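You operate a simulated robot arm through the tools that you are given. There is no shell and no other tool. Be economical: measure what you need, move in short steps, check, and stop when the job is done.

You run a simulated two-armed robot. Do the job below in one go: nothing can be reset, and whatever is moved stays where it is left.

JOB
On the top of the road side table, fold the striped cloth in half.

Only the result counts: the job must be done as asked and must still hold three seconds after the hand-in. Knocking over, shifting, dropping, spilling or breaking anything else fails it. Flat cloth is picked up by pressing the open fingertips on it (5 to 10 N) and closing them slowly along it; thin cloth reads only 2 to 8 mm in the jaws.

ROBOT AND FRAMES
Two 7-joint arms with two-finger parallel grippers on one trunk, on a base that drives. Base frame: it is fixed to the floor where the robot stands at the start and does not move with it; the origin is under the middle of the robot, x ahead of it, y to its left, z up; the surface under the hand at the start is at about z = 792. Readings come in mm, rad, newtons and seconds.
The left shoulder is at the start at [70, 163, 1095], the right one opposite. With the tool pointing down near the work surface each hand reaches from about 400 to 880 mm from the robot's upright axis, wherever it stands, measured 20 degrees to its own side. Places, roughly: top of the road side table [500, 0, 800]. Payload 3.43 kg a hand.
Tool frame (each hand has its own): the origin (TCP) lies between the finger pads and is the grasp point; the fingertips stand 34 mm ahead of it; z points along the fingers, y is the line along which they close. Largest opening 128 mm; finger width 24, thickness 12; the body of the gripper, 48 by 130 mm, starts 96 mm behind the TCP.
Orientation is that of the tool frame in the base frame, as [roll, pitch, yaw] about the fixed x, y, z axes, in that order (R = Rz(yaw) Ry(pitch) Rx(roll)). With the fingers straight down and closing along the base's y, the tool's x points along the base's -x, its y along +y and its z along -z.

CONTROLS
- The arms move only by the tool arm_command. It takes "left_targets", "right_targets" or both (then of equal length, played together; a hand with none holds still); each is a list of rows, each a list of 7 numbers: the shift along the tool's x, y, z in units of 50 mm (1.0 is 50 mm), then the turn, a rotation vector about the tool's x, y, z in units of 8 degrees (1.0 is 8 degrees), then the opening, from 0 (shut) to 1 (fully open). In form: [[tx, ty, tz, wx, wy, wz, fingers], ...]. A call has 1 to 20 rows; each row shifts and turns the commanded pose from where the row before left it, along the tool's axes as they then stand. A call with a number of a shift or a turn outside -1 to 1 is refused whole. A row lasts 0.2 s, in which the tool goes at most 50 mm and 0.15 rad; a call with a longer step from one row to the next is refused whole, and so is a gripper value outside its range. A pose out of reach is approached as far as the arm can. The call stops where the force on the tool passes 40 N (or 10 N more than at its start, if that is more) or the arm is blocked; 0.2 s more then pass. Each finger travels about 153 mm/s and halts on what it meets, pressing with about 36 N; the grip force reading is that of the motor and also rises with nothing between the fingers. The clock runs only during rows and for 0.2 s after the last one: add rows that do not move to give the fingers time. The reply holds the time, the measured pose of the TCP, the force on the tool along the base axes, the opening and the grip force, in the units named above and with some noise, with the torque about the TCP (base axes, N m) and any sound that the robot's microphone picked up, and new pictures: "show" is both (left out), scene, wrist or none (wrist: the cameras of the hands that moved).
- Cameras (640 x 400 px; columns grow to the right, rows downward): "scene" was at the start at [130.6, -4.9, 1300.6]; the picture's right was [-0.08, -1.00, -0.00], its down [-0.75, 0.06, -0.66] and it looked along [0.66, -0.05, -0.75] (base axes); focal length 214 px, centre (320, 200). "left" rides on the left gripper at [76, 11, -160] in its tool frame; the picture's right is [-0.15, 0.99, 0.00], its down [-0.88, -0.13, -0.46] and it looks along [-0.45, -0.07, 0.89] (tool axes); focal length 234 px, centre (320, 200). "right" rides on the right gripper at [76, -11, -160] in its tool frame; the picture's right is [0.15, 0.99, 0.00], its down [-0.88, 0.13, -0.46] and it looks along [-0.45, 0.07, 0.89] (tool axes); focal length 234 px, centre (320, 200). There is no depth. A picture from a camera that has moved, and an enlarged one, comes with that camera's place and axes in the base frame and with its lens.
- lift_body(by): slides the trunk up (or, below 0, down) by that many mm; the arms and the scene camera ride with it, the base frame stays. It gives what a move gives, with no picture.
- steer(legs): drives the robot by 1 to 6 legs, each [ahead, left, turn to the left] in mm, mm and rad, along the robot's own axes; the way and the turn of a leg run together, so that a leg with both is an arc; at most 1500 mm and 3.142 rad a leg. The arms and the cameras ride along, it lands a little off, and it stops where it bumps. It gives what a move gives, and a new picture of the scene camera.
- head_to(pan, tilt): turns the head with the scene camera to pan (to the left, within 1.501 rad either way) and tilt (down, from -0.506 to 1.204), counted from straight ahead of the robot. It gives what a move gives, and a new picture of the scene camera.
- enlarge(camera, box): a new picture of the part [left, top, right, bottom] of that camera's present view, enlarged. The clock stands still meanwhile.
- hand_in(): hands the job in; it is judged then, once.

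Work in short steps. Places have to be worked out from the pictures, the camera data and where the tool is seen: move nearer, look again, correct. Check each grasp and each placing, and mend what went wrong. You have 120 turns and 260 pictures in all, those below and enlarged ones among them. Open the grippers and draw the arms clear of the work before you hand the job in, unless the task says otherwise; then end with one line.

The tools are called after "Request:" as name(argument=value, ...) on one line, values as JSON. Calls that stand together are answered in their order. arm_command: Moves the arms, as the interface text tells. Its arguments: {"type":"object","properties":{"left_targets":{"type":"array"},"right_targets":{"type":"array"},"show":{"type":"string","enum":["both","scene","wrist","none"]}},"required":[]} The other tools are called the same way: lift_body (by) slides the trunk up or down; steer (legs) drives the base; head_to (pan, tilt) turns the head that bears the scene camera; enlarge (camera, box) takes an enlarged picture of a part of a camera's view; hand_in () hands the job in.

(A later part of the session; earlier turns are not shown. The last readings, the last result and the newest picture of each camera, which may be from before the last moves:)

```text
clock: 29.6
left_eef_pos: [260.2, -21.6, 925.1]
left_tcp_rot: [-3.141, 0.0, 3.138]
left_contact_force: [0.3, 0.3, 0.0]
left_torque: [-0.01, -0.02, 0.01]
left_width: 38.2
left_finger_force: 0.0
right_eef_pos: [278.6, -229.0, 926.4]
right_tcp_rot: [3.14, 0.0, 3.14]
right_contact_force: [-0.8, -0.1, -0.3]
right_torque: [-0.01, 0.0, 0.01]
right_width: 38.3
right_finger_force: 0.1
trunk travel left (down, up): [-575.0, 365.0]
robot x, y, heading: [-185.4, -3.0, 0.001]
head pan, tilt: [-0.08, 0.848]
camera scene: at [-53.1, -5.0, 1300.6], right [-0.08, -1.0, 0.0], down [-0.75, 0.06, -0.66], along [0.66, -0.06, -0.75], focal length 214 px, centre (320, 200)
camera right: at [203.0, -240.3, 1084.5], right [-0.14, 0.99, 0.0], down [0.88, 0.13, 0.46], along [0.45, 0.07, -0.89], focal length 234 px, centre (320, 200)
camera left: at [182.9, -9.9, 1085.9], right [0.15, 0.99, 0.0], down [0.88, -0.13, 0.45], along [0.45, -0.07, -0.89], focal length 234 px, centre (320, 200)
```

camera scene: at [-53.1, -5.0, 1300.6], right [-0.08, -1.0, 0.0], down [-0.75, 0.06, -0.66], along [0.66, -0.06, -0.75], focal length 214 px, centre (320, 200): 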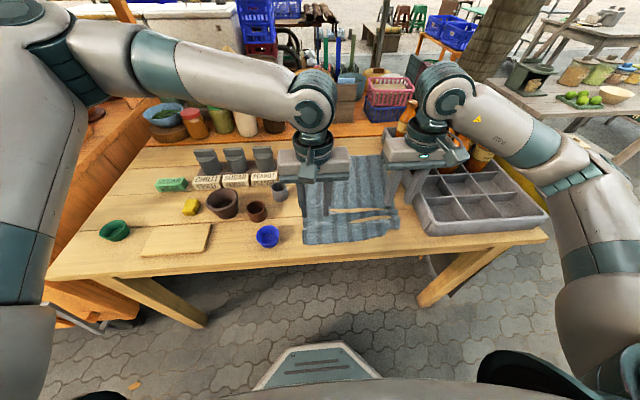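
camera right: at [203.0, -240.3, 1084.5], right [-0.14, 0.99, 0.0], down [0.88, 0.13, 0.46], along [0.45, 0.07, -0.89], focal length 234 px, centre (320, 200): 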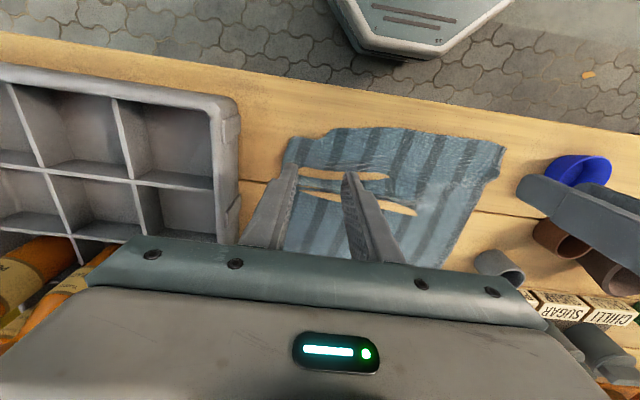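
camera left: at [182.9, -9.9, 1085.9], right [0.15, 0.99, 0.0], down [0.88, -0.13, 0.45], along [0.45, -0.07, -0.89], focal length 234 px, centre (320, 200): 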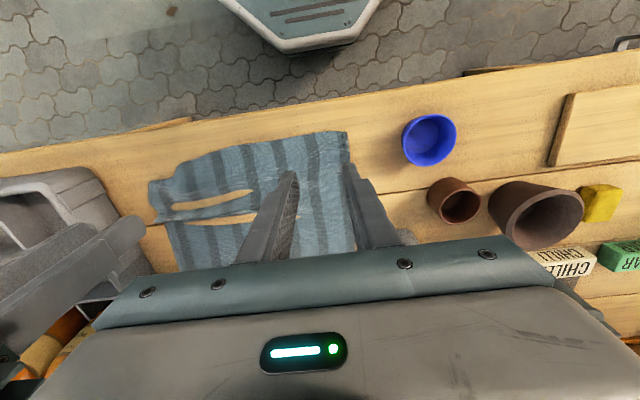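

The edge under the left hand is at x≈244 and under the right at x≈259. I nudge each hand so the finger width just covers the hem and lower to a few mm above the cloth.

Request:
arm_command(left_targets=[[0.12, 0, 0.7, 0, 0, 0, 0.3], [0, 0, 0.7, 0, 0, 0, 0.3], [0, 0, 0.66, 0, 0, 0, 0.3], [0, 0, 0, 0, 0, 0, 0.3]], right_targets=[[0.2, 0, 0.7, 0, 0, 0, 0.3], [0, 0, 0.7, 0, 0, 0, 0.3], [0, 0, 0.68, 0, 0, 0, 0.3], [0, 0, 0, 0, 0, 0, 0.3]], show="wrist")

```text
clock: 30.6
left_eef_pos: [253.9, -20.9, 822.4]
left_tcp_rot: [-3.141, 0.0, 3.139]
left_contact_force: [-0.1, -0.5, -1.2]
left_torque: [-0.04, 0.0, 0.02]
left_width: 38.4
left_finger_force: 0.1
right_eef_pos: [267.0, -229.9, 820.6]
right_tcp_rot: [-3.141, 0.0, 3.138]
right_contact_force: [0.1, 0.6, 1.0]
right_torque: [-0.01, -0.01, 0.02]
right_width: 38.4
right_finger_force: 0.1
trunk travel left (down, up): [-575.0, 365.0]
robot x, y, heading: [-187.8, -0.7, -0.002]
head pan, tilt: [-0.08, 0.848]
camera right: at [191.8, -242.0, 980.0], right [-0.14, 0.99, 0.0], down [0.88, 0.13, 0.46], along [0.45, 0.07, -0.89], focal length 234 px, centre (320, 200)
camera left: at [177.0, -9.3, 982.4], right [0.15, 0.99, 0.0], down [0.88, -0.13, 0.46], along [0.45, -0.07, -0.89], focal length 234 px, centre (320, 200)
```

right: 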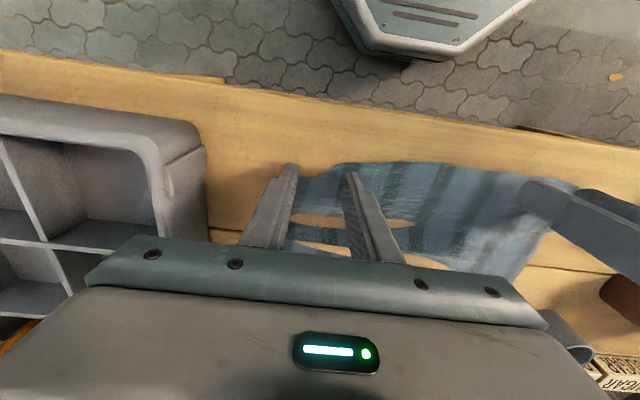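
left: 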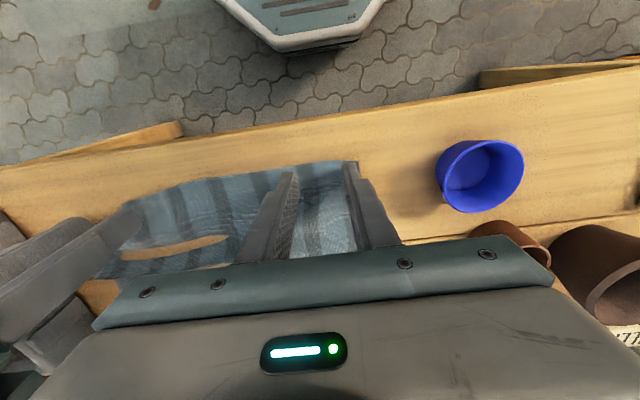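

The fingers sit on the hem. I lower about 5 mm more, watching the force.

Request:
arm_command(left_targets=[[0, 0, 0.06, 0, 0, 0, 0.3], [0, 0, 0.05, 0, 0, 0, 0.3], [0, 0, 0, 0, 0, 0, 0.3]], right_targets=[[0, 0, 0.04, 0, 0, 0, 0.3], [0, 0, 0.04, 0, 0, 0, 0.3], [0, 0, 0, 0, 0, 0, 0.3]], show="none")

Request:
arm_command(left_targets=[[0, 0, 0, 0, 0, 0, 0.3], [0, 0, 0, 0, 0, 0, 0.3]], right_targets=[[0, 0, 0, 0, 0, 0, 0.3], [0, 0, 0, 0, 0, 0, 0.3]], show="none")

```text
clock: 31.4
left_eef_pos: [252.3, -20.8, 817.6]
left_tcp_rot: [-3.141, 0.0, 3.14]
left_contact_force: [-0.2, 0.1, 0.4]
left_torque: [-0.01, 0.02, -0.01]
left_width: 38.3
left_finger_force: 0.1
right_eef_pos: [268.9, -229.6, 817.4]
right_tcp_rot: [-3.142, 0.0, 3.138]
right_contact_force: [-0.4, -0.6, -0.4]
right_torque: [0.02, 0.01, -0.02]
right_width: 38.2
right_finger_force: 0.1
trunk travel left (down, up): [-575.0, 365.0]
robot x, y, heading: [-182.4, 6.9, -0.002]
head pan, tilt: [-0.08, 0.848]
```

```text
clock: 32.0
left_eef_pos: [253.6, -20.7, 817.2]
left_tcp_rot: [-3.141, 0.002, 3.14]
left_contact_force: [-0.1, -0.1, -0.9]
left_torque: [0.01, 0.01, 0.03]
left_width: 38.2
left_finger_force: 0.1
right_eef_pos: [269.3, -228.4, 817.4]
right_tcp_rot: [-3.14, 0.0, 3.137]
right_contact_force: [-1.0, 0.4, 0.0]
right_torque: [-0.01, -0.02, 0.0]
right_width: 38.4
right_finger_force: 0.0
trunk travel left (down, up): [-575.0, 365.0]
robot x, y, heading: [-184.3, 1.5, -0.005]
head pan, tilt: [-0.08, 0.848]
```

Just above contact; another 1.5 mm.

Request:
arm_command(left_targets=[[0, 0, 0.03, 0, 0, 0, 0.3], [0, 0, 0, 0, 0, 0, 0.3]], right_targets=[[0, 0, 0.03, 0, 0, 0, 0.3], [0, 0, 0, 0, 0, 0, 0.3]], show="none")

Request:
arm_command(left_targets=[[0, 0, 0.01, 0, 0, 0, 0.3], [0, 0, 0, 0, 0, 0, 0.3]], right_targets=[[0, 0, 0.01, 0, 0, 0, 0.3], [0, 0, 0, 0, 0, 0, 0.3]], show="none")

```text
clock: 32.6
left_eef_pos: [251.9, -20.8, 815.3]
left_tcp_rot: [-3.141, 0.0, 3.14]
left_contact_force: [0.6, 0.3, 3.5]
left_torque: [0.03, -0.03, 0.03]
left_width: 38.6
left_finger_force: 0.1
right_eef_pos: [268.2, -229.6, 816.1]
right_tcp_rot: [-3.14, 0.0, 3.139]
right_contact_force: [-0.4, -1.2, 4.1]
right_torque: [-0.08, -0.01, -0.03]
right_width: 38.6
right_finger_force: 0.4
trunk travel left (down, up): [-575.0, 365.0]
robot x, y, heading: [-183.8, 1.5, -0.005]
head pan, tilt: [-0.08, 0.848]
```

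```text
clock: 33.2
left_eef_pos: [252.4, -21.8, 817.0]
left_tcp_rot: [-3.139, 0.0, 3.14]
left_contact_force: [2.6, -0.8, 9.5]
left_torque: [0.02, -0.11, -0.02]
left_width: 38.6
left_finger_force: 0.1
right_eef_pos: [268.4, -228.0, 816.5]
right_tcp_rot: [3.141, 0.003, 3.139]
right_contact_force: [1.0, -1.4, 8.1]
right_torque: [-0.15, -0.11, -0.01]
right_width: 38.8
right_finger_force: 0.5
trunk travel left (down, up): [-575.0, 365.0]
robot x, y, heading: [-185.8, -1.1, -0.003]
head pan, tilt: [-0.08, 0.848]
```

Both press about 8–9 N. I close slowly half way, then check.

Request:
arm_command(left_targets=[[0, 0, 0, 0, 0, 0, 0.28], [0, 0, 0, 0, 0, 0, 0.26], [0, 0, 0, 0, 0, 0, 0.24], [0, 0, 0, 0, 0, 0, 0.22], [0, 0, 0, 0, 0, 0, 0.2], [0, 0, 0, 0, 0, 0, 0.18], [0, 0, 0, 0, 0, 0, 0.16]], right_targets=[[0, 0, 0, 0, 0, 0, 0.28], [0, 0, 0, 0, 0, 0, 0.26], [0, 0, 0, 0, 0, 0, 0.24], [0, 0, 0, 0, 0, 0, 0.22], [0, 0, 0, 0, 0, 0, 0.2], [0, 0, 0, 0, 0, 0, 0.18], [0, 0, 0, 0, 0, 0, 0.16]], show="none")

```text
clock: 34.8
left_eef_pos: [252.9, -20.8, 816.3]
left_tcp_rot: [3.14, 0.001, 3.138]
left_contact_force: [-0.4, 0.1, 13.0]
left_torque: [0.03, -0.04, 0.01]
left_width: 18.5
left_finger_force: 0.1
right_eef_pos: [267.7, -229.0, 815.9]
right_tcp_rot: [3.14, 0.002, 3.138]
right_contact_force: [-0.4, -1.0, 9.8]
right_torque: [-0.04, -0.08, -0.03]
right_width: 20.9
right_finger_force: 0.7
trunk travel left (down, up): [-575.0, 365.0]
robot x, y, heading: [-185.3, -0.5, -0.006]
head pan, tilt: [-0.08, 0.848]
```

Pressure is still 10–13 N, so I finish closing.

Request:
arm_command(left_targets=[[0, 0, 0, 0, 0, 0, 0.14], [0, 0, 0, 0, 0, 0, 0.12], [0, 0, 0, 0, 0, 0, 0.1], [0, 0, 0, 0, 0, 0, 0.08], [0, 0, 0, 0, 0, 0, 0.06], [0, 0, 0, 0, 0, 0, 0.04], [0, 0, 0, 0, 0, 0, 0.02], [0, 0, 0, 0, 0, 0, 0], [0, 0, 0, 0, 0, 0, 0]], right_targets=[[0, 0, 0, 0, 0, 0, 0.14], [0, 0, 0, 0, 0, 0, 0.12], [0, 0, 0, 0, 0, 0, 0.1], [0, 0, 0, 0, 0, 0, 0.08], [0, 0, 0, 0, 0, 0, 0.06], [0, 0, 0, 0, 0, 0, 0.04], [0, 0, 0, 0, 0, 0, 0.02], [0, 0, 0, 0, 0, 0, 0], [0, 0, 0, 0, 0, 0, 0]], show="wrist")

```text
clock: 36.8
left_eef_pos: [252.2, -21.3, 816.4]
left_tcp_rot: [-3.14, 0.002, 3.14]
left_contact_force: [0.5, 1.9, 12.9]
left_torque: [0.08, -0.01, 0.05]
left_width: 0.1
left_finger_force: 33.2
right_eef_pos: [268.4, -229.5, 815.3]
right_tcp_rot: [3.141, 0.001, 3.139]
right_contact_force: [-0.4, 0.2, 11.0]
right_torque: [0.0, -0.13, -0.02]
right_width: 0.0
right_finger_force: 33.2
trunk travel left (down, up): [-575.0, 365.0]
robot x, y, heading: [-184.8, -0.4, -0.001]
head pan, tilt: [-0.08, 0.848]
camera right: at [191.3, -240.1, 975.1], right [-0.14, 0.99, 0.0], down [0.88, 0.13, 0.46], along [0.45, 0.06, -0.89], focal length 234 px, centre (320, 200)
camera left: at [175.4, -9.7, 975.8], right [0.15, 0.99, 0.0], down [0.88, -0.13, 0.46], along [0.45, -0.07, -0.89], focal length 234 px, centre (320, 200)
```

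right: 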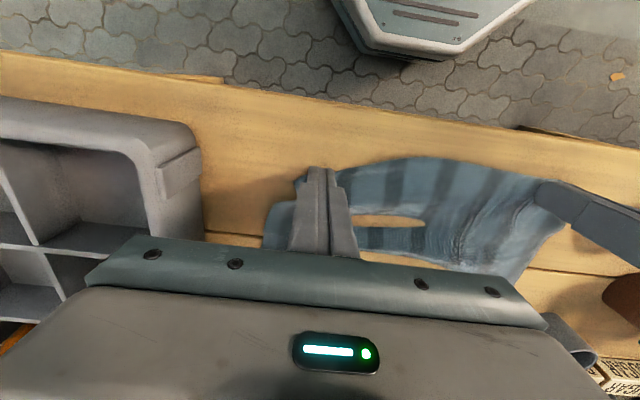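
left: 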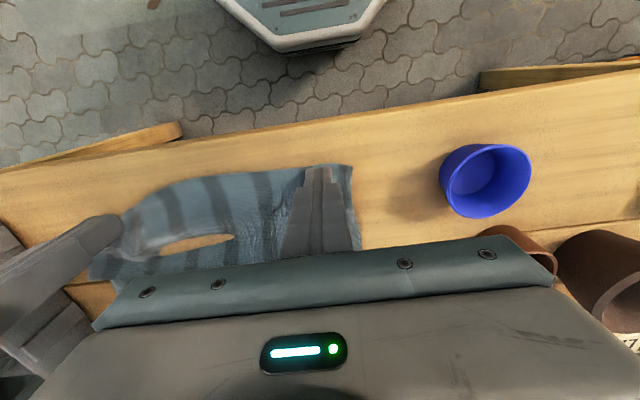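

Both read 0 mm again: with the fingers only partly on the hem the cloth slides under them. I lift 6 mm, open to 45 mm, shift 14 mm inward, then press again.

Request:
arm_command(left_targets=[[0, 0, -0.12, 0, 0, 0, 0], [-0.28, -0.08, 0, 0, 0, 0, 0.2], [0, 0, 0, 0, 0, 0, 0.35], [0, 0, 0, 0, 0, 0, 0.35], [0, 0, 0.1, 0, 0, 0, 0.35], [0, 0, 0, 0, 0, 0, 0.35]], right_targets=[[0, 0, -0.12, 0, 0, 0, 0], [-0.28, 0.08, 0, 0, 0, 0, 0.2], [0, 0, 0, 0, 0, 0, 0.35], [0, 0, 0, 0, 0, 0, 0.35], [0, 0, 0.1, 0, 0, 0, 0.35], [0, 0, 0, 0, 0, 0, 0.35]], show="wrist")

```text
clock: 38.2
left_eef_pos: [265.9, -26.0, 816.9]
left_tcp_rot: [-3.141, -0.003, 3.14]
left_contact_force: [-0.2, 1.2, -0.1]
left_torque: [-0.01, -0.02, 0.04]
left_width: 44.8
left_finger_force: 0.0
right_eef_pos: [282.5, -225.4, 815.4]
right_tcp_rot: [3.141, 0.0, 3.139]
right_contact_force: [-0.2, 0.7, 3.2]
right_torque: [-0.08, -0.03, -0.01]
right_width: 44.5
right_finger_force: 0.1
trunk travel left (down, up): [-575.0, 365.0]
robot x, y, heading: [-184.5, 3.3, -0.006]
head pan, tilt: [-0.08, 0.848]
camera right: at [206.6, -236.5, 975.5], right [-0.14, 0.99, 0.0], down [0.88, 0.13, 0.46], along [0.45, 0.07, -0.89], focal length 234 px, centre (320, 200)
camera left: at [190.4, -13.9, 977.0], right [0.15, 0.99, 0.0], down [0.88, -0.13, 0.45], along [0.45, -0.07, -0.89], focal length 234 px, centre (320, 200)
```

right: 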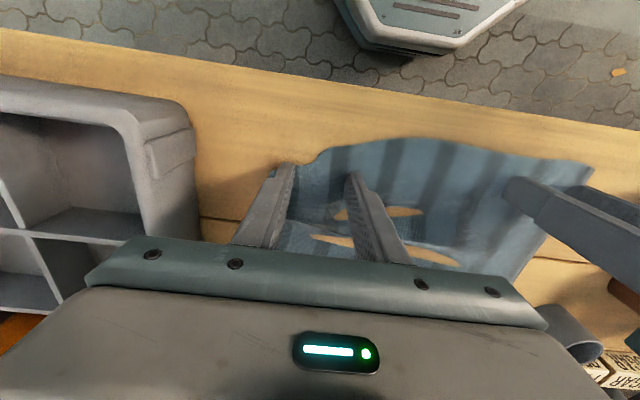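
left: 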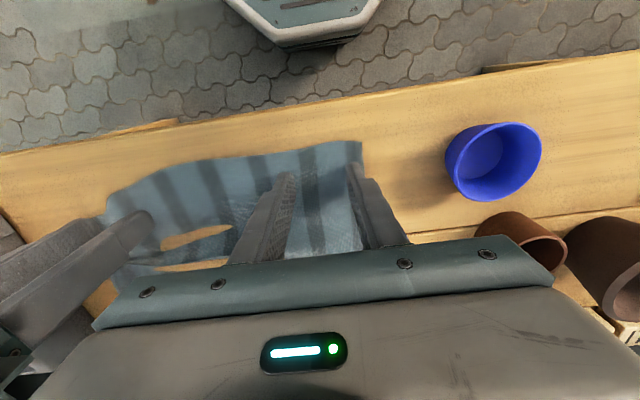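

The left placement is good. The right outer finger is still at the rounded corner, so I move the right hand 8 mm further in along both axes, then press both.

Request:
arm_command(left_targets=[[0, 0, 0, 0, 0, 0, 0.35], [0, 0, 0, 0, 0, 0, 0.35], [0, 0, 0.025, 0, 0, 0, 0.35], [0, 0, 0, 0, 0, 0, 0.35]], right_targets=[[0, 0, -0.1, 0, 0, 0, 0.35], [-0.16, 0.16, 0, 0, 0, 0, 0.35], [0, 0, 0.1, 0, 0, 0, 0.35], [0, 0, 0.01, 0, 0, 0, 0.35]], show="none")

Request:
arm_command(left_targets=[[0, 0, 0.01, 0, 0, 0, 0.35], [0, 0, 0, 0, 0, 0, 0.35]], right_targets=[[0, 0, 0.01, 0, 0, 0, 0.35], [0, 0, 0, 0, 0, 0, 0.35]], show="wrist")

```text
clock: 39.2
left_eef_pos: [265.5, -24.7, 816.1]
left_tcp_rot: [-3.14, 0.0, 3.14]
left_contact_force: [1.7, -0.1, 4.7]
left_torque: [0.02, -0.05, 0.0]
left_width: 44.9
left_finger_force: 0.1
right_eef_pos: [291.4, -216.0, 817.6]
right_tcp_rot: [3.141, 0.001, 3.138]
right_contact_force: [-0.2, 0.5, 3.6]
right_torque: [-0.05, 0.01, -0.03]
right_width: 44.4
right_finger_force: 0.0
trunk travel left (down, up): [-575.0, 365.0]
robot x, y, heading: [-180.6, 1.3, -0.006]
head pan, tilt: [-0.08, 0.848]
```

```text
clock: 39.8
left_eef_pos: [266.3, -25.7, 815.8]
left_tcp_rot: [-3.141, 0.003, 3.14]
left_contact_force: [3.1, -0.6, 14.1]
left_torque: [0.0, -0.04, -0.01]
left_width: 44.9
left_finger_force: 0.2
right_eef_pos: [291.2, -216.2, 817.2]
right_tcp_rot: [-3.141, 0.001, 3.137]
right_contact_force: [0.9, 0.5, 3.5]
right_torque: [-0.08, 0.02, 0.02]
right_width: 44.5
right_finger_force: 0.1
trunk travel left (down, up): [-575.0, 365.0]
robot x, y, heading: [-182.0, -2.1, -0.007]
head pan, tilt: [-0.08, 0.848]
camera right: at [214.5, -227.6, 975.4], right [-0.14, 0.99, 0.0], down [0.88, 0.13, 0.46], along [0.45, 0.07, -0.89], focal length 234 px, centre (320, 200)
camera left: at [189.8, -13.6, 975.8], right [0.15, 0.99, 0.0], down [0.88, -0.13, 0.46], along [0.45, -0.07, -0.89], focal length 234 px, centre (320, 200)
```

right: 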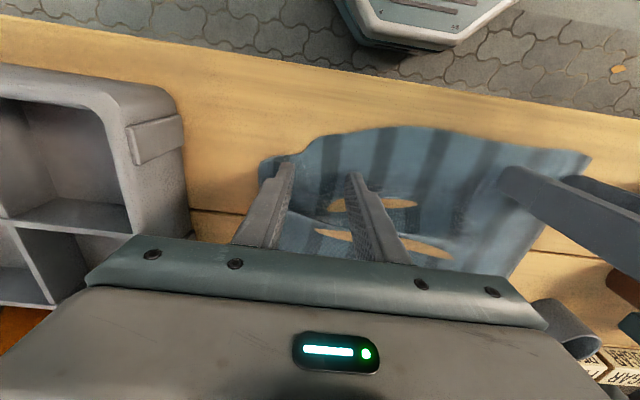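
left: 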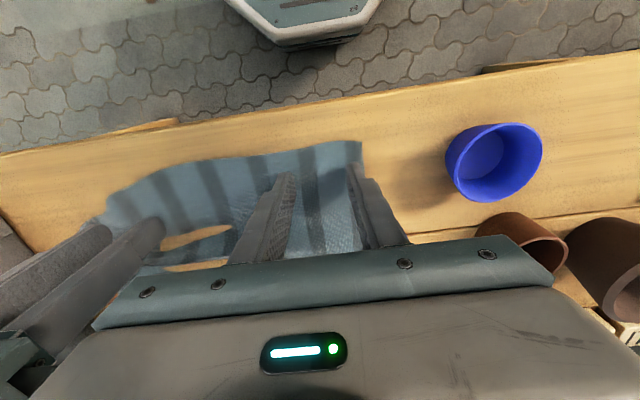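

Both hands' fingers are now fully on the cloth. I add about 0.8 mm of press on the right and close slowly.

Request:
arm_command(left_targets=[[0, 0, 0, 0, 0, 0, 0.35], [0, 0, 0, 0, 0, 0, 0.33], [0, 0, 0, 0, 0, 0, 0.31], [0, 0, 0, 0, 0, 0, 0.29], [0, 0, 0, 0, 0, 0, 0.27], [0, 0, 0, 0, 0, 0, 0.25], [0, 0, 0, 0, 0, 0, 0.23], [0, 0, 0, 0, 0, 0, 0.21]], right_targets=[[0, 0, 0.018, 0, 0, 0, 0.35], [0, 0, 0, 0, 0, 0, 0.33], [0, 0, 0, 0, 0, 0, 0.31], [0, 0, 0, 0, 0, 0, 0.29], [0, 0, 0, 0, 0, 0, 0.27], [0, 0, 0, 0, 0, 0, 0.25], [0, 0, 0, 0, 0, 0, 0.23], [0, 0, 0, 0, 0, 0, 0.21]], show="wrist")

```text
clock: 41.6
left_eef_pos: [264.7, -24.2, 815.4]
left_tcp_rot: [3.14, 0.001, 3.139]
left_contact_force: [0.6, 0.0, 9.8]
left_torque: [-0.03, 0.0, -0.03]
left_width: 25.5
left_finger_force: 0.2
right_eef_pos: [290.5, -215.4, 816.6]
right_tcp_rot: [3.141, 0.0, 3.14]
right_contact_force: [0.7, 0.4, 20.3]
right_torque: [-0.35, 0.1, 0.02]
right_width: 26.0
right_finger_force: 0.1
trunk travel left (down, up): [-575.0, 365.0]
robot x, y, heading: [-187.0, 3.9, 0.003]
head pan, tilt: [-0.08, 0.848]
camera right: at [213.0, -227.0, 974.9], right [-0.14, 0.99, 0.0], down [0.88, 0.13, 0.46], along [0.45, 0.06, -0.89], focal length 234 px, centre (320, 200)
camera left: at [188.5, -12.9, 975.9], right [0.15, 0.99, 0.0], down [0.88, -0.13, 0.46], along [0.45, -0.07, -0.89], focal length 234 px, centre (320, 200)
```

right: 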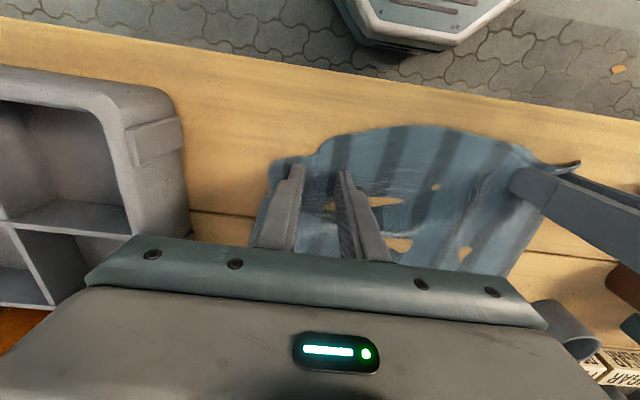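
left: 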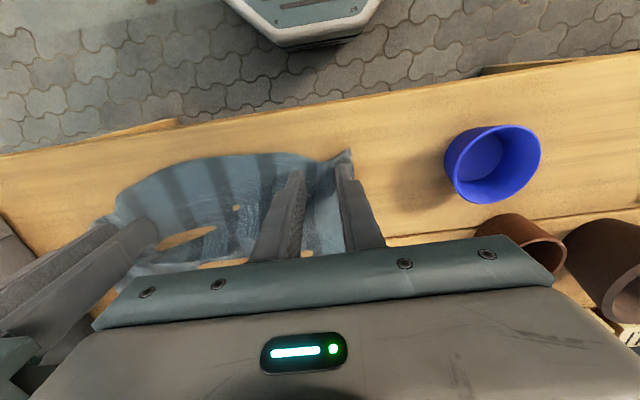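

Cloth is being gathered in both hands (10 and 20 N). I keep closing.

Request:
arm_command(left_targets=[[0, 0, 0, 0, 0, 0, 0.19], [0, 0, 0, 0, 0, 0, 0.17], [0, 0, 0, 0, 0, 0, 0.15], [0, 0, 0, 0, 0, 0, 0.13], [0, 0, 0, 0, 0, 0, 0.11], [0, 0, 0, 0, 0, 0, 0.09], [0, 0, 0, 0, 0, 0, 0.07], [0, 0, 0, 0, 0, 0, 0.05], [0, 0, 0, 0, 0, 0, 0.03], [0, 0, 0, 0, 0, 0, 0.01], [0, 0, 0, 0, 0, 0, 0], [0, 0, 0, 0, 0, 0, 0]], right_targets=[[0, 0, -0.01, 0, 0, 0, 0.19], [0, 0, 0, 0, 0, 0, 0.17], [0, 0, 0, 0, 0, 0, 0.15], [0, 0, 0, 0, 0, 0, 0.13], [0, 0, 0, 0, 0, 0, 0.11], [0, 0, 0, 0, 0, 0, 0.09], [0, 0, 0, 0, 0, 0, 0.07], [0, 0, 0, 0, 0, 0, 0.05], [0, 0, 0, 0, 0, 0, 0.03], [0, 0, 0, 0, 0, 0, 0.01], [0, 0, 0, 0, 0, 0, 0], [0, 0, 0, 0, 0, 0, 0]], show="wrist")

```text
clock: 44.2
left_eef_pos: [265.8, -25.9, 816.6]
left_tcp_rot: [-3.139, 0.001, 3.139]
left_contact_force: [0.5, -1.5, 12.7]
left_torque: [-0.02, 0.0, 0.03]
left_width: 2.7
left_finger_force: 36.0
right_eef_pos: [289.6, -215.7, 816.7]
right_tcp_rot: [-3.141, 0.003, 3.138]
right_contact_force: [0.6, -2.3, 17.8]
right_torque: [-0.22, 0.1, 0.04]
right_width: 0.0
right_finger_force: 33.4
trunk travel left (down, up): [-575.0, 365.0]
robot x, y, heading: [-183.1, -0.2, -0.004]
head pan, tilt: [-0.08, 0.848]
camera right: at [213.6, -227.8, 974.9], right [-0.14, 0.99, 0.0], down [0.88, 0.13, 0.46], along [0.45, 0.06, -0.89], focal length 234 px, centre (320, 200)
camera left: at [188.6, -13.6, 975.9], right [0.15, 0.99, 0.0], down [0.88, -0.13, 0.46], along [0.45, -0.07, -0.89], focal length 234 px, centre (320, 200)
```

right: 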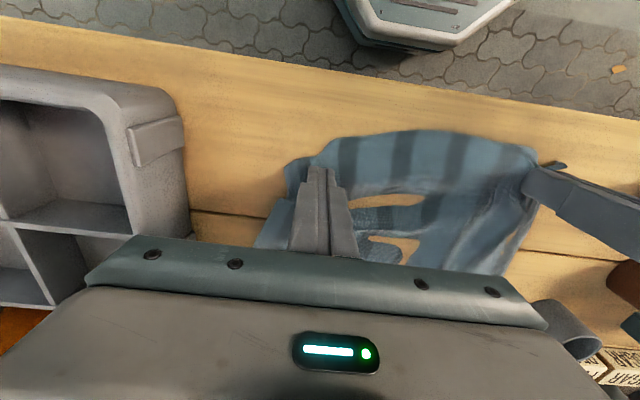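
left: 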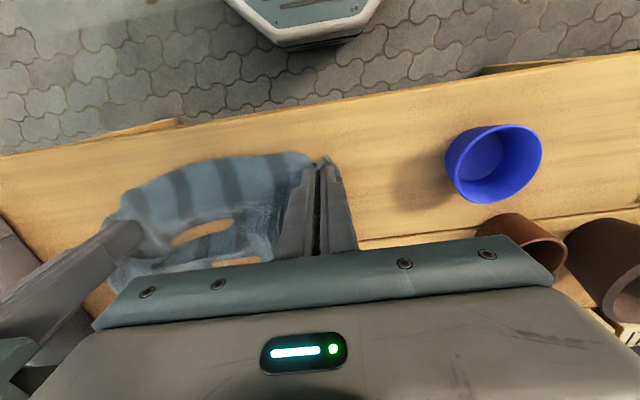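

Left holds the corner (2.7 mm); right slipped. I lift the right hand, open wider (58 mm), shift 10 mm in along y and 6 mm toward the edge onto cleaner cloth, and press again.

Request:
arm_command(right_targets=[[0, 0, -0.16, 0, 0, 0, 0], [0.12, 0.2, 0, 0, 0, 0, 0.2], [0, 0, 0, 0, 0, 0, 0.45], [0, 0, 0, 0, 0, 0, 0.45], [0, 0, 0.1, 0, 0, 0, 0.45], [0, 0, 0.05, 0, 0, 0, 0.45], [0, 0, 0, 0, 0, 0, 0.45]], show="wrist")

```text
clock: 45.8
left_eef_pos: [264.4, -23.9, 815.4]
left_tcp_rot: [3.141, 0.001, 3.14]
left_contact_force: [-1.7, -1.2, 18.6]
left_torque: [-0.03, 0.15, 0.03]
left_width: 2.9
left_finger_force: 36.2
right_eef_pos: [284.3, -205.3, 816.8]
right_tcp_rot: [3.141, 0.001, 3.138]
right_contact_force: [-0.3, 0.1, 3.4]
right_torque: [-0.11, 0.0, 0.01]
right_width: 57.2
right_finger_force: 0.1
trunk travel left (down, up): [-575.0, 365.0]
robot x, y, heading: [-184.9, -2.1, -0.003]
head pan, tilt: [-0.08, 0.848]
camera right: at [207.8, -217.5, 975.4], right [-0.14, 0.99, 0.0], down [0.88, 0.13, 0.46], along [0.45, 0.07, -0.89], focal length 234 px, centre (320, 200)
```

right: 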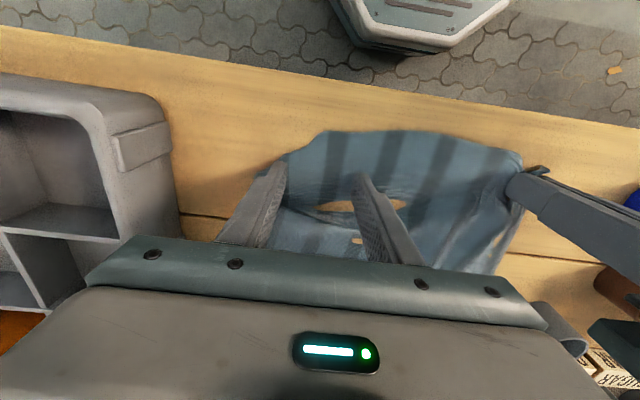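

The torque shows only the outer right finger is bearing load, so I roll the right hand about 1.2° to seat the inner finger and press a bit more.

Request:
arm_command(right_targets=[[0, 0, 0.01, 0.15, 0, 0, 0.45], [0, 0, 0.005, 0, 0, 0, 0.45], [0, 0, 0, 0, 0, 0, 0.45]], show="none")

```text
clock: 46.6
left_eef_pos: [264.7, -24.6, 815.9]
left_tcp_rot: [3.141, 0.001, 3.137]
left_contact_force: [-1.4, -1.7, 18.2]
left_torque: [-0.02, 0.14, 0.03]
left_width: 2.6
left_finger_force: 35.8
right_eef_pos: [283.9, -205.3, 816.5]
right_tcp_rot: [-3.121, 0.002, 3.138]
right_contact_force: [0.8, 0.4, 5.9]
right_torque: [0.07, -0.05, -0.04]
right_width: 57.4
right_finger_force: 0.1
trunk travel left (down, up): [-575.0, 365.0]
robot x, y, heading: [-183.5, -6.2, -0.001]
head pan, tilt: [-0.08, 0.848]
```

Load is now more balanced at 6 N. I press 0.6 mm more and close in small steps.

Request:
arm_command(right_targets=[[0, 0, 0.014, -0.03, 0, 0, 0.45], [0, 0, 0, 0, 0, 0, 0.43], [0, 0, 0, 0, 0, 0, 0.41], [0, 0, 0, 0, 0, 0, 0.39], [0, 0, 0, 0, 0, 0, 0.37], [0, 0, 0, 0, 0, 0, 0.35], [0, 0, 0, 0, 0, 0, 0.33], [0, 0, 0, 0, 0, 0, 0.31], [0, 0, 0, 0, 0, 0, 0.29], [0, 0, 0, 0, 0, 0, 0.27], [0, 0, 0, 0, 0, 0, 0.25]], show="wrist")

```text
clock: 49.0
left_eef_pos: [264.6, -24.5, 816.0]
left_tcp_rot: [-3.141, 0.003, 3.141]
left_contact_force: [2.2, -2.7, 9.2]
left_torque: [-0.06, -0.05, 0.0]
left_width: 2.5
left_finger_force: 35.9
right_eef_pos: [283.3, -205.6, 815.7]
right_tcp_rot: [-3.125, 0.002, 3.138]
right_contact_force: [-0.1, -0.1, 26.5]
right_torque: [-0.15, 0.04, 0.0]
right_width: 30.9
right_finger_force: 0.0
trunk travel left (down, up): [-575.0, 365.0]
robot x, y, heading: [-182.6, 1.9, -0.005]
head pan, tilt: [-0.08, 0.848]
camera right: at [206.8, -214.3, 974.7], right [-0.14, 0.99, -0.02], down [0.88, 0.13, 0.46], along [0.45, 0.05, -0.89], focal length 234 px, centre (320, 200)
```

right: 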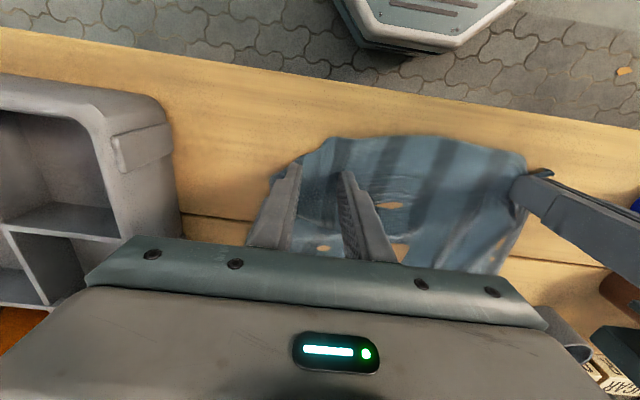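

The cloth is gathering toward the middle at 26 N. I ease up 0.7 mm and finish closing.

Request:
arm_command(right_targets=[[0, 0, -0.014, 0, 0, 0, 0.23], [0, 0, 0, 0, 0, 0, 0.21], [0, 0, 0, 0, 0, 0, 0.19], [0, 0, 0, 0, 0, 0, 0.17], [0, 0, 0, 0, 0, 0, 0.15], [0, 0, 0, 0, 0, 0, 0.13], [0, 0, 0, 0, 0, 0, 0.11], [0, 0, 0, 0, 0, 0, 0.09], [0, 0, 0, 0, 0, 0, 0.07], [0, 0, 0, 0, 0, 0, 0.05], [0, 0, 0, 0, 0, 0, 0.03], [0, 0, 0, 0, 0, 0, 0.01], [0, 0, 0, 0, 0, 0, 0], [0, 0, 0, 0, 0, 0, 0]], show="wrist")

```text
clock: 52.0
left_eef_pos: [264.5, -25.6, 816.2]
left_tcp_rot: [3.141, 0.004, 3.138]
left_contact_force: [-1.6, 2.7, 15.4]
left_torque: [0.07, 0.12, -0.01]
left_width: 2.7
left_finger_force: 36.2
right_eef_pos: [283.0, -205.9, 816.6]
right_tcp_rot: [-3.124, -0.002, 3.139]
right_contact_force: [0.0, -2.0, 11.0]
right_torque: [-0.1, 0.03, 0.0]
right_width: 0.0
right_finger_force: 33.0
trunk travel left (down, up): [-575.0, 365.0]
robot x, y, heading: [-185.3, 0.2, 0.004]
head pan, tilt: [-0.08, 0.848]
camera right: at [206.7, -214.9, 975.3], right [-0.14, 0.99, -0.02], down [0.88, 0.13, 0.45], along [0.45, 0.05, -0.89], focal length 234 px, centre (320, 200)
```

right: 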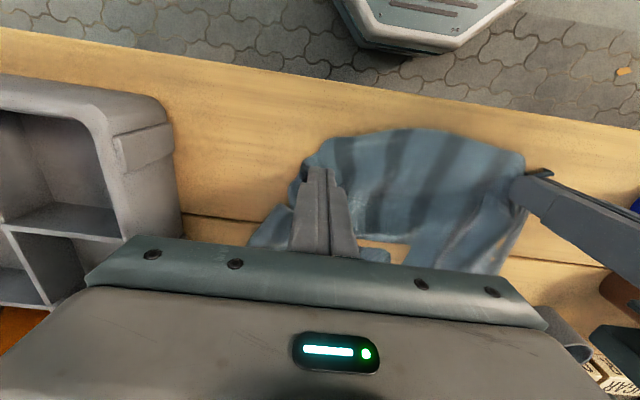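

The right slipped again on the wrinkled patch. I raise the right hand and look at the cloth before choosing the next grip.

Request:
arm_command(right_targets=[[0, 0, -0.8, -0.12, 0, 0, 0], [0, 0, -0.8, 0, 0, 0, 0.2], [0, 0, -0.8, 0, 0, 0, 0.45], [0, -0.8, -0.6, 0, 0, 0, 0.45]])

Request:
enlarge(camera="scene", box=[280, 140, 440, 240])

```text
clock: 53.0
left_eef_pos: [265.2, -25.9, 816.8]
left_tcp_rot: [3.14, -0.001, 3.14]
left_contact_force: [-3.2, 2.9, 22.6]
left_torque: [0.12, 0.19, 0.05]
left_width: 2.6
left_finger_force: 36.4
right_eef_pos: [282.3, -246.5, 965.6]
right_tcp_rot: [3.139, 0.002, 3.139]
right_contact_force: [0.2, -0.4, 0.4]
right_torque: [0.02, 0.01, 0.05]
right_width: 57.7
right_finger_force: 0.0
trunk travel left (down, up): [-575.0, 365.0]
robot x, y, heading: [-183.4, -0.4, 0.001]
head pan, tilt: [-0.08, 0.848]
camera scene: at [-55.9, -6.3, 1300.8], right [-0.08, -1.0, 0.0], down [-0.75, 0.06, -0.66], along [0.66, -0.05, -0.75], focal length 214 px, centre (320, 200)
camera right: at [206.4, -258.6, 1123.8], right [-0.14, 0.99, 0.0], down [0.88, 0.13, 0.46], along [0.45, 0.07, -0.89], focal length 234 px, centre (320, 200)
```

scene: 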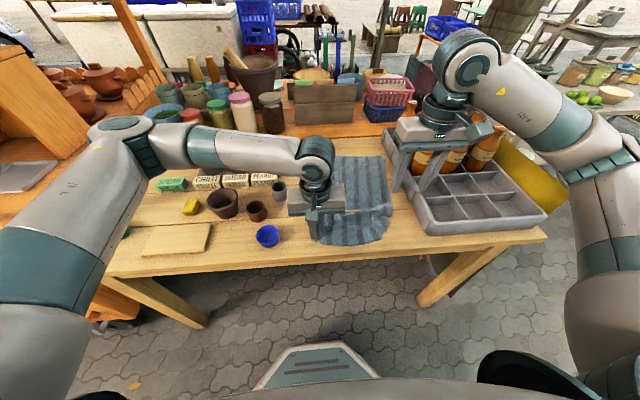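
right: 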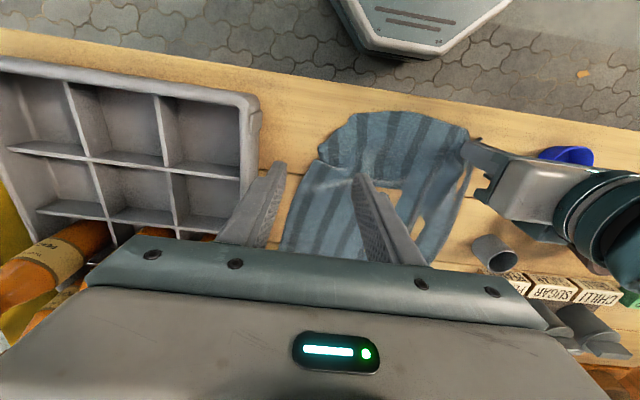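

```text
4.00 times, centred on (360, 190) of scene
camera zoom: at [-55.9, -6.3, 1300.8], right [-0.08, -1.0, 0.0], down [-0.75, 0.06, -0.66], along [0.66, -0.05, -0.75], focal length 858 px, centre (160, 240)
```

zoom: 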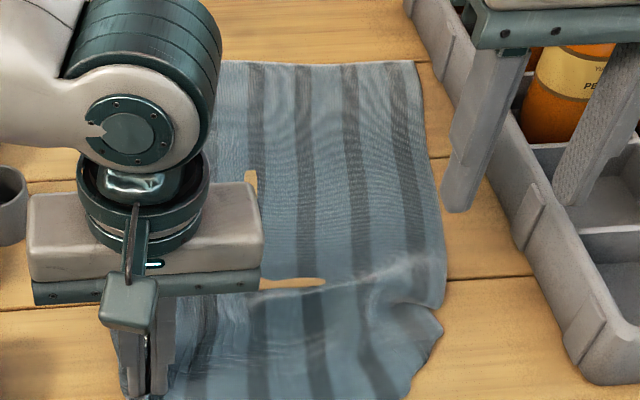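

There's a pleat across the right near part: the near strip is pushed forward about 50 mm. I'll use the right fingertips, pressed on the strip at about (278, −215), to drag it back and outward flat.

Request:
arm_command(right_targets=[[0.08, 0.62, 0, 0, 0, 0, 0.4], [0, 0, 0.9, 0, 0, 0, 0.4], [0, 0, 0.9, 0, 0, 0, 0.4], [0, 0, 0.9, 0, 0, 0, 0.4], [0, 0, 0.2, 0, 0, 0, 0.4], [0, 0, 0.06, 0, 0, 0, 0.4], [0, 0, 0, 0, 0, 0, 0.4]], show="wrist")

```text
clock: 54.6
left_eef_pos: [265.3, -24.2, 815.9]
left_tcp_rot: [3.141, 0.0, 3.137]
left_contact_force: [-1.9, 0.7, 21.0]
left_torque: [0.0, 0.15, 0.0]
left_width: 2.5
left_finger_force: 36.2
right_eef_pos: [279.2, -213.4, 817.9]
right_tcp_rot: [3.141, 0.001, 3.139]
right_contact_force: [-0.7, -0.2, -0.1]
right_torque: [0.01, 0.01, 0.02]
right_width: 51.3
right_finger_force: 0.0
trunk travel left (down, up): [-575.0, 365.0]
robot x, y, heading: [-184.4, -1.1, -0.008]
head pan, tilt: [-0.08, 0.848]
camera right: at [202.6, -225.5, 976.7], right [-0.14, 0.99, 0.0], down [0.88, 0.13, 0.46], along [0.45, 0.06, -0.89], focal length 234 px, centre (320, 200)
```

right: 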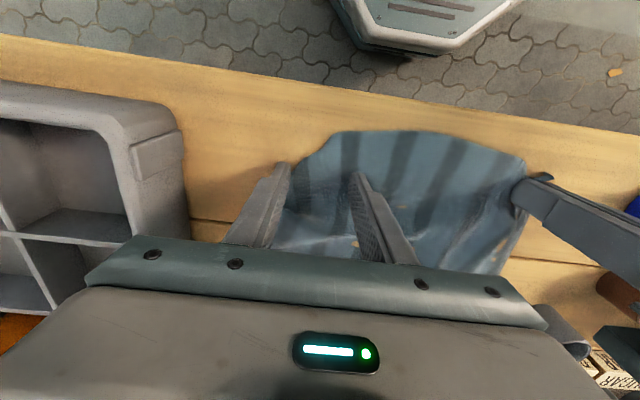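

I shift the right hand 10 mm inward, press about 2 mm, and drag back 45 mm while easing outward slightly. I also relieve the left hand by 1 mm.

Request:
arm_command(left_targets=[[0, 0, -0.02, 0, 0, 0, 0], [0, 0, 0, 0, 0, 0, 0], [0, 0, 0, 0, 0, 0, 0], [0, 0, 0, 0, 0, 0, 0], [0, 0, 0, 0, 0, 0, 0], [0, 0, 0, 0, 0, 0, 0], [0, 0, 0, 0, 0, 0, 0], [0, 0, 0, 0, 0, 0, 0], [0, 0, 0, 0, 0, 0, 0], [0, 0, 0, 0, 0, 0, 0], [0, 0, 0, 0, 0, 0, 0], [0, 0, 0, 0, 0, 0, 0]], right_targets=[[0, 0.2, 0, 0, 0, 0, 0.4], [0, 0, 0.045, 0, 0, 0, 0.4], [0, 0, 0, 0, 0, 0, 0.4], [0.1, -0.05, 0, 0, 0, 0, 0.4], [0.1, -0.05, 0, 0, 0, 0, 0.4], [0.1, -0.05, 0, 0, 0, 0, 0.4], [0.1, -0.05, 0, 0, 0, 0, 0.4], [0.1, -0.05, 0, 0, 0, 0, 0.4], [0.1, -0.05, 0, 0, 0, 0, 0.4], [0.1, -0.05, 0, 0, 0, 0, 0.4], [0.1, -0.05, 0, 0, 0, 0, 0.4], [0.1, -0.05, 0, 0, 0, 0, 0.4]])

```text
clock: 57.2
left_eef_pos: [265.5, -25.9, 816.7]
left_tcp_rot: [-3.141, 0.0, 3.139]
left_contact_force: [0.1, -1.2, 3.9]
left_torque: [-0.02, 0.03, 0.01]
left_width: 2.5
left_finger_force: 36.3
right_eef_pos: [234.8, -226.4, 816.1]
right_tcp_rot: [-3.14, 0.0, 3.139]
right_contact_force: [4.0, 3.4, 16.2]
right_torque: [-0.21, -0.24, 0.07]
right_width: 50.3
right_finger_force: 0.0
trunk travel left (down, up): [-575.0, 365.0]
robot x, y, heading: [-183.1, -0.5, -0.004]
head pan, tilt: [-0.08, 0.848]
camera scene: at [-54.5, -4.1, 1300.7], right [-0.08, -1.0, 0.0], down [-0.75, 0.06, -0.66], along [0.66, -0.06, -0.75], focal length 214 px, centre (320, 200)
camera right: at [159.1, -237.6, 974.9], right [-0.14, 0.99, 0.0], down [0.88, 0.13, 0.46], along [0.45, 0.06, -0.89], focal length 234 px, centre (320, 200)
camera left: at [189.4, -12.9, 976.1], right [0.15, 0.99, 0.0], down [0.88, -0.13, 0.46], along [0.45, -0.07, -0.89], focal length 234 px, centre (320, 200)
```

scene: 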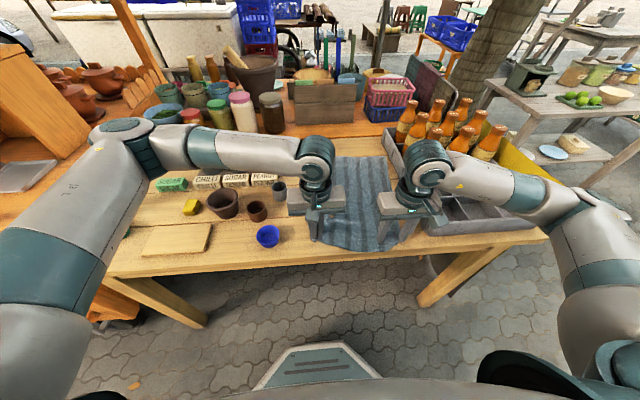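
right: 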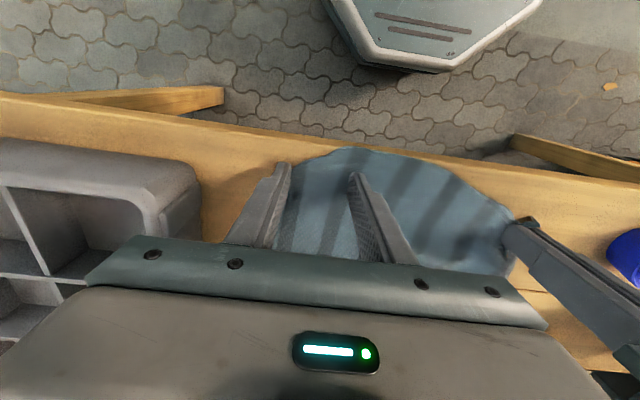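
left: 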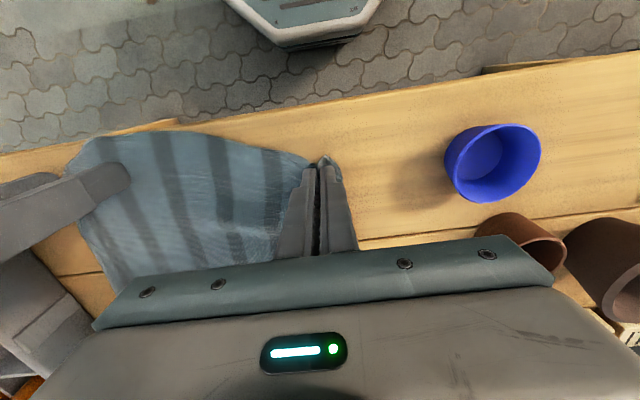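

The strip dragged flat, and the right fingers sit about 15 mm inside the hem at 16 N. I close them slowly right here.

Request:
arm_command(right_targets=[[0, 0, 0, 0, 0, 0, 0.38], [0, 0, 0, 0, 0, 0, 0.36], [0, 0, 0, 0, 0, 0, 0.34], [0, 0, 0, 0, 0, 0, 0.32], [0, 0, 0, 0, 0, 0, 0.3], [0, 0, 0, 0, 0, 0, 0.28], [0, 0, 0, 0, 0, 0, 0.26], [0, 0, 0, 0, 0, 0, 0.24], [0, 0, 0, 0, 0, 0, 0.22]], show="wrist")

```text
clock: 59.2
left_eef_pos: [265.4, -25.0, 815.5]
left_tcp_rot: [3.141, 0.0, 3.14]
left_contact_force: [0.1, -0.1, 1.3]
left_torque: [0.03, 0.01, -0.01]
left_width: 2.5
left_finger_force: 36.1
right_eef_pos: [235.7, -226.5, 815.2]
right_tcp_rot: [-3.141, 0.0, 3.137]
right_contact_force: [-0.1, 0.2, 15.7]
right_torque: [-0.05, -0.07, 0.0]
right_width: 26.3
right_finger_force: 0.0
trunk travel left (down, up): [-575.0, 365.0]
robot x, y, heading: [-185.0, -1.6, -0.004]
head pan, tilt: [-0.08, 0.848]
camera right: at [159.0, -237.7, 974.9], right [-0.14, 0.99, 0.0], down [0.88, 0.13, 0.46], along [0.45, 0.06, -0.89], focal length 234 px, centre (320, 200)
```

right: 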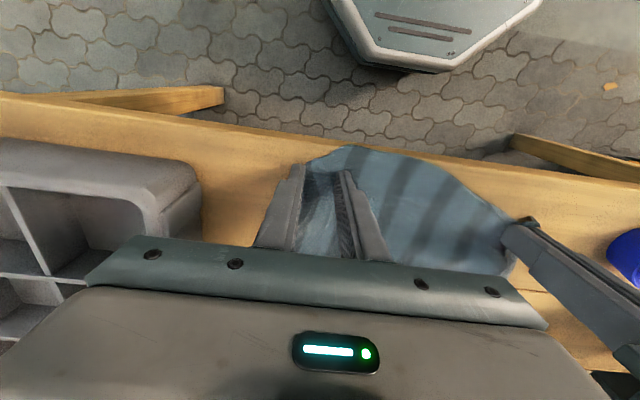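

The cloth is bunching between the right fingers with even load, so I finish closing.

Request:
arm_command(right_targets=[[0, 0, 0, 0, 0, 0, 0.2], [0, 0, 0, 0, 0, 0, 0.18], [0, 0, 0, 0, 0, 0, 0.16], [0, 0, 0, 0, 0, 0, 0.14], [0, 0, 0, 0, 0, 0, 0.12], [0, 0, 0, 0, 0, 0, 0.1], [0, 0, 0, 0, 0, 0, 0.08], [0, 0, 0, 0, 0, 0, 0.06], [0, 0, 0, 0, 0, 0, 0.04], [0, 0, 0, 0, 0, 0, 0.02], [0, 0, 0, 0, 0, 0, 0], [0, 0, 0, 0, 0, 0, 0]], show="wrist")

```text
clock: 61.8
left_eef_pos: [265.6, -24.1, 817.0]
left_tcp_rot: [3.14, -0.001, 3.142]
left_contact_force: [-0.1, -0.1, 1.7]
left_torque: [-0.06, 0.05, 0.02]
left_width: 2.7
left_finger_force: 35.5
right_eef_pos: [234.6, -225.6, 815.8]
right_tcp_rot: [3.141, 0.001, 3.137]
right_contact_force: [0.3, 0.1, 19.6]
right_torque: [-0.01, -0.05, -0.01]
right_width: 0.2
right_finger_force: 33.2
trunk travel left (down, up): [-575.0, 365.0]
robot x, y, heading: [-180.4, 3.4, -0.004]
head pan, tilt: [-0.08, 0.848]
camera right: at [158.8, -237.7, 975.1], right [-0.14, 0.99, 0.0], down [0.88, 0.13, 0.46], along [0.45, 0.06, -0.89], focal length 234 px, centre (320, 200)
```

right: 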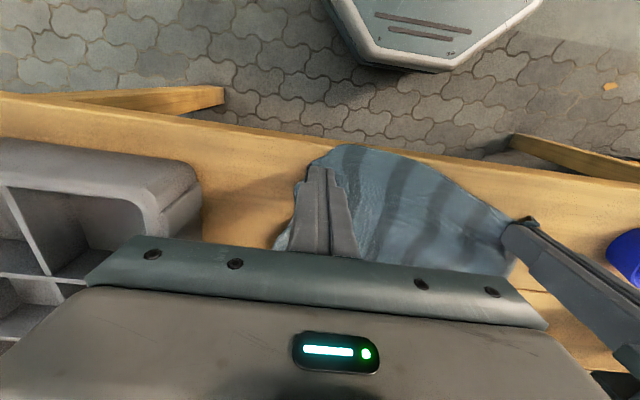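

It slipped at the end, likely from pressing too hard (20 N) for the ridge to rise between the tips. I retry at 6–8 N, slightly further inside.

Request:
arm_command(right_targets=[[0, 0, -0.12, 0, 0, 0, 0], [-0.1, 0.1, 0, 0, 0, 0, 0.2], [0, 0, 0, 0, 0, 0, 0.35], [0, 0, 0, 0, 0, 0, 0.35], [0, 0, 0.1, 0, 0, 0, 0.35], [0, 0, 0, 0, 0, 0, 0.35]], show="wrist")

```text
clock: 63.2
left_eef_pos: [265.6, -24.3, 815.0]
left_tcp_rot: [3.141, 0.001, 3.139]
left_contact_force: [0.5, 0.1, 6.0]
left_torque: [-0.02, 0.03, -0.01]
left_width: 2.8
left_finger_force: 36.2
right_eef_pos: [239.5, -220.4, 815.9]
right_tcp_rot: [-3.141, 0.001, 3.138]
right_contact_force: [-0.6, 0.3, 2.1]
right_torque: [-0.03, 0.01, 0.0]
right_width: 44.7
right_finger_force: 0.1
trunk travel left (down, up): [-575.0, 365.0]
robot x, y, heading: [-183.8, 1.2, -0.001]
head pan, tilt: [-0.08, 0.848]
camera right: at [163.8, -232.2, 975.2], right [-0.14, 0.99, 0.0], down [0.88, 0.13, 0.46], along [0.45, 0.07, -0.89], focal length 234 px, centre (320, 200)
```

right: 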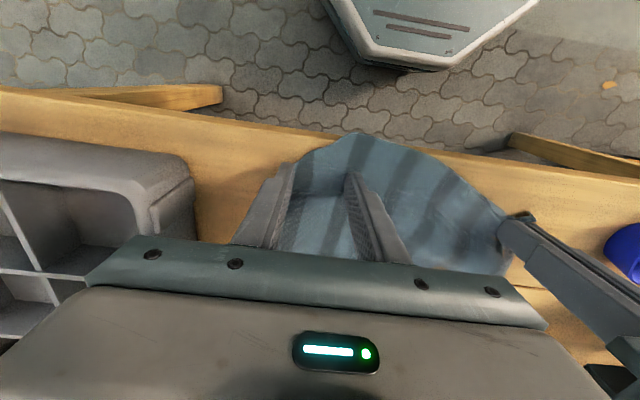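

Placement is fine except the outer finger is near the corner. I shift 6 mm inward in x, then press lightly.

Request:
arm_command(right_targets=[[0, 0, -0.06, 0, 0, 0, 0.35], [-0.12, 0.06, 0, 0, 0, 0, 0.35], [0, 0, 0.06, 0, 0, 0, 0.35], [0, 0, 0.008, 0, 0, 0, 0.35], [0, 0, 0, 0, 0, 0, 0.33], [0, 0, 0, 0, 0, 0, 0.31]], show="none")

```text
clock: 64.6
left_eef_pos: [265.1, -24.1, 816.0]
left_tcp_rot: [-3.142, -0.001, 3.139]
left_contact_force: [0.4, -0.8, 7.7]
left_torque: [0.0, 0.01, -0.03]
left_width: 2.6
left_finger_force: 36.1
right_eef_pos: [245.1, -218.3, 815.9]
right_tcp_rot: [-3.141, 0.0, 3.136]
right_contact_force: [1.2, -0.5, 2.3]
right_torque: [-0.01, 0.0, 0.01]
right_width: 39.4
right_finger_force: 0.0
trunk travel left (down, up): [-575.0, 365.0]
robot x, y, heading: [-184.9, -0.8, -0.003]
head pan, tilt: [-0.08, 0.848]
```

At 2.3 N, I add a little press and keep closing in short chunks.

Request:
arm_command(right_targets=[[0, 0, 0.01, 0, 0, 0, 0.31], [0, 0, 0, 0, 0, 0, 0.29], [0, 0, 0, 0, 0, 0, 0.27], [0, 0, 0, 0, 0, 0, 0.25]], show="none")

```text
clock: 65.6
left_eef_pos: [266.5, -26.7, 816.7]
left_tcp_rot: [-3.141, -0.002, 3.141]
left_contact_force: [0.1, -1.0, 4.7]
left_torque: [-0.02, -0.01, 0.06]
left_width: 2.8
left_finger_force: 36.0
right_eef_pos: [246.1, -218.0, 816.0]
right_tcp_rot: [-3.141, 0.003, 3.138]
right_contact_force: [0.1, -0.9, 10.8]
right_torque: [-0.14, 0.03, 0.01]
right_width: 32.2
right_finger_force: 0.7
trunk travel left (down, up): [-575.0, 365.0]
robot x, y, heading: [-186.5, 3.8, -0.001]
head pan, tilt: [-0.08, 0.848]
```

At 11 N; I ease up slightly and continue.

Request:
arm_command(right_targets=[[0, 0, -0.006, 0, 0, 0, 0.23], [0, 0, 0, 0, 0, 0, 0.21], [0, 0, 0, 0, 0, 0, 0.19], [0, 0, 0, 0, 0, 0, 0.17], [0, 0, 0, 0, 0, 0, 0.15]], show="wrist")

```text
clock: 66.8
left_eef_pos: [265.3, -23.8, 815.5]
left_tcp_rot: [3.141, 0.0, 3.139]
left_contact_force: [1.0, -0.1, 4.5]
left_torque: [-0.02, 0.02, 0.02]
left_width: 2.7
left_finger_force: 36.0
right_eef_pos: [245.5, -218.4, 816.8]
right_tcp_rot: [-3.139, 0.0, 3.137]
right_contact_force: [0.2, -0.1, 9.4]
right_torque: [-0.01, 0.08, 0.01]
right_width: 17.3
right_finger_force: 0.0
trunk travel left (down, up): [-575.0, 365.0]
robot x, y, heading: [-183.6, 1.7, -0.001]
head pan, tilt: [-0.08, 0.848]
camera right: at [170.3, -229.9, 975.1], right [-0.14, 0.99, 0.0], down [0.88, 0.13, 0.46], along [0.45, 0.07, -0.89], focal length 234 px, centre (320, 200)
```

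right: 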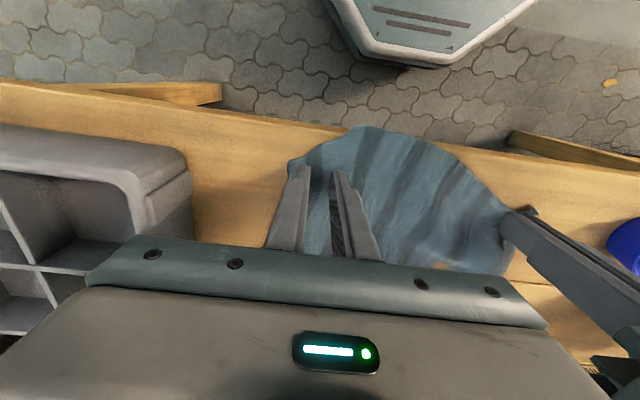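

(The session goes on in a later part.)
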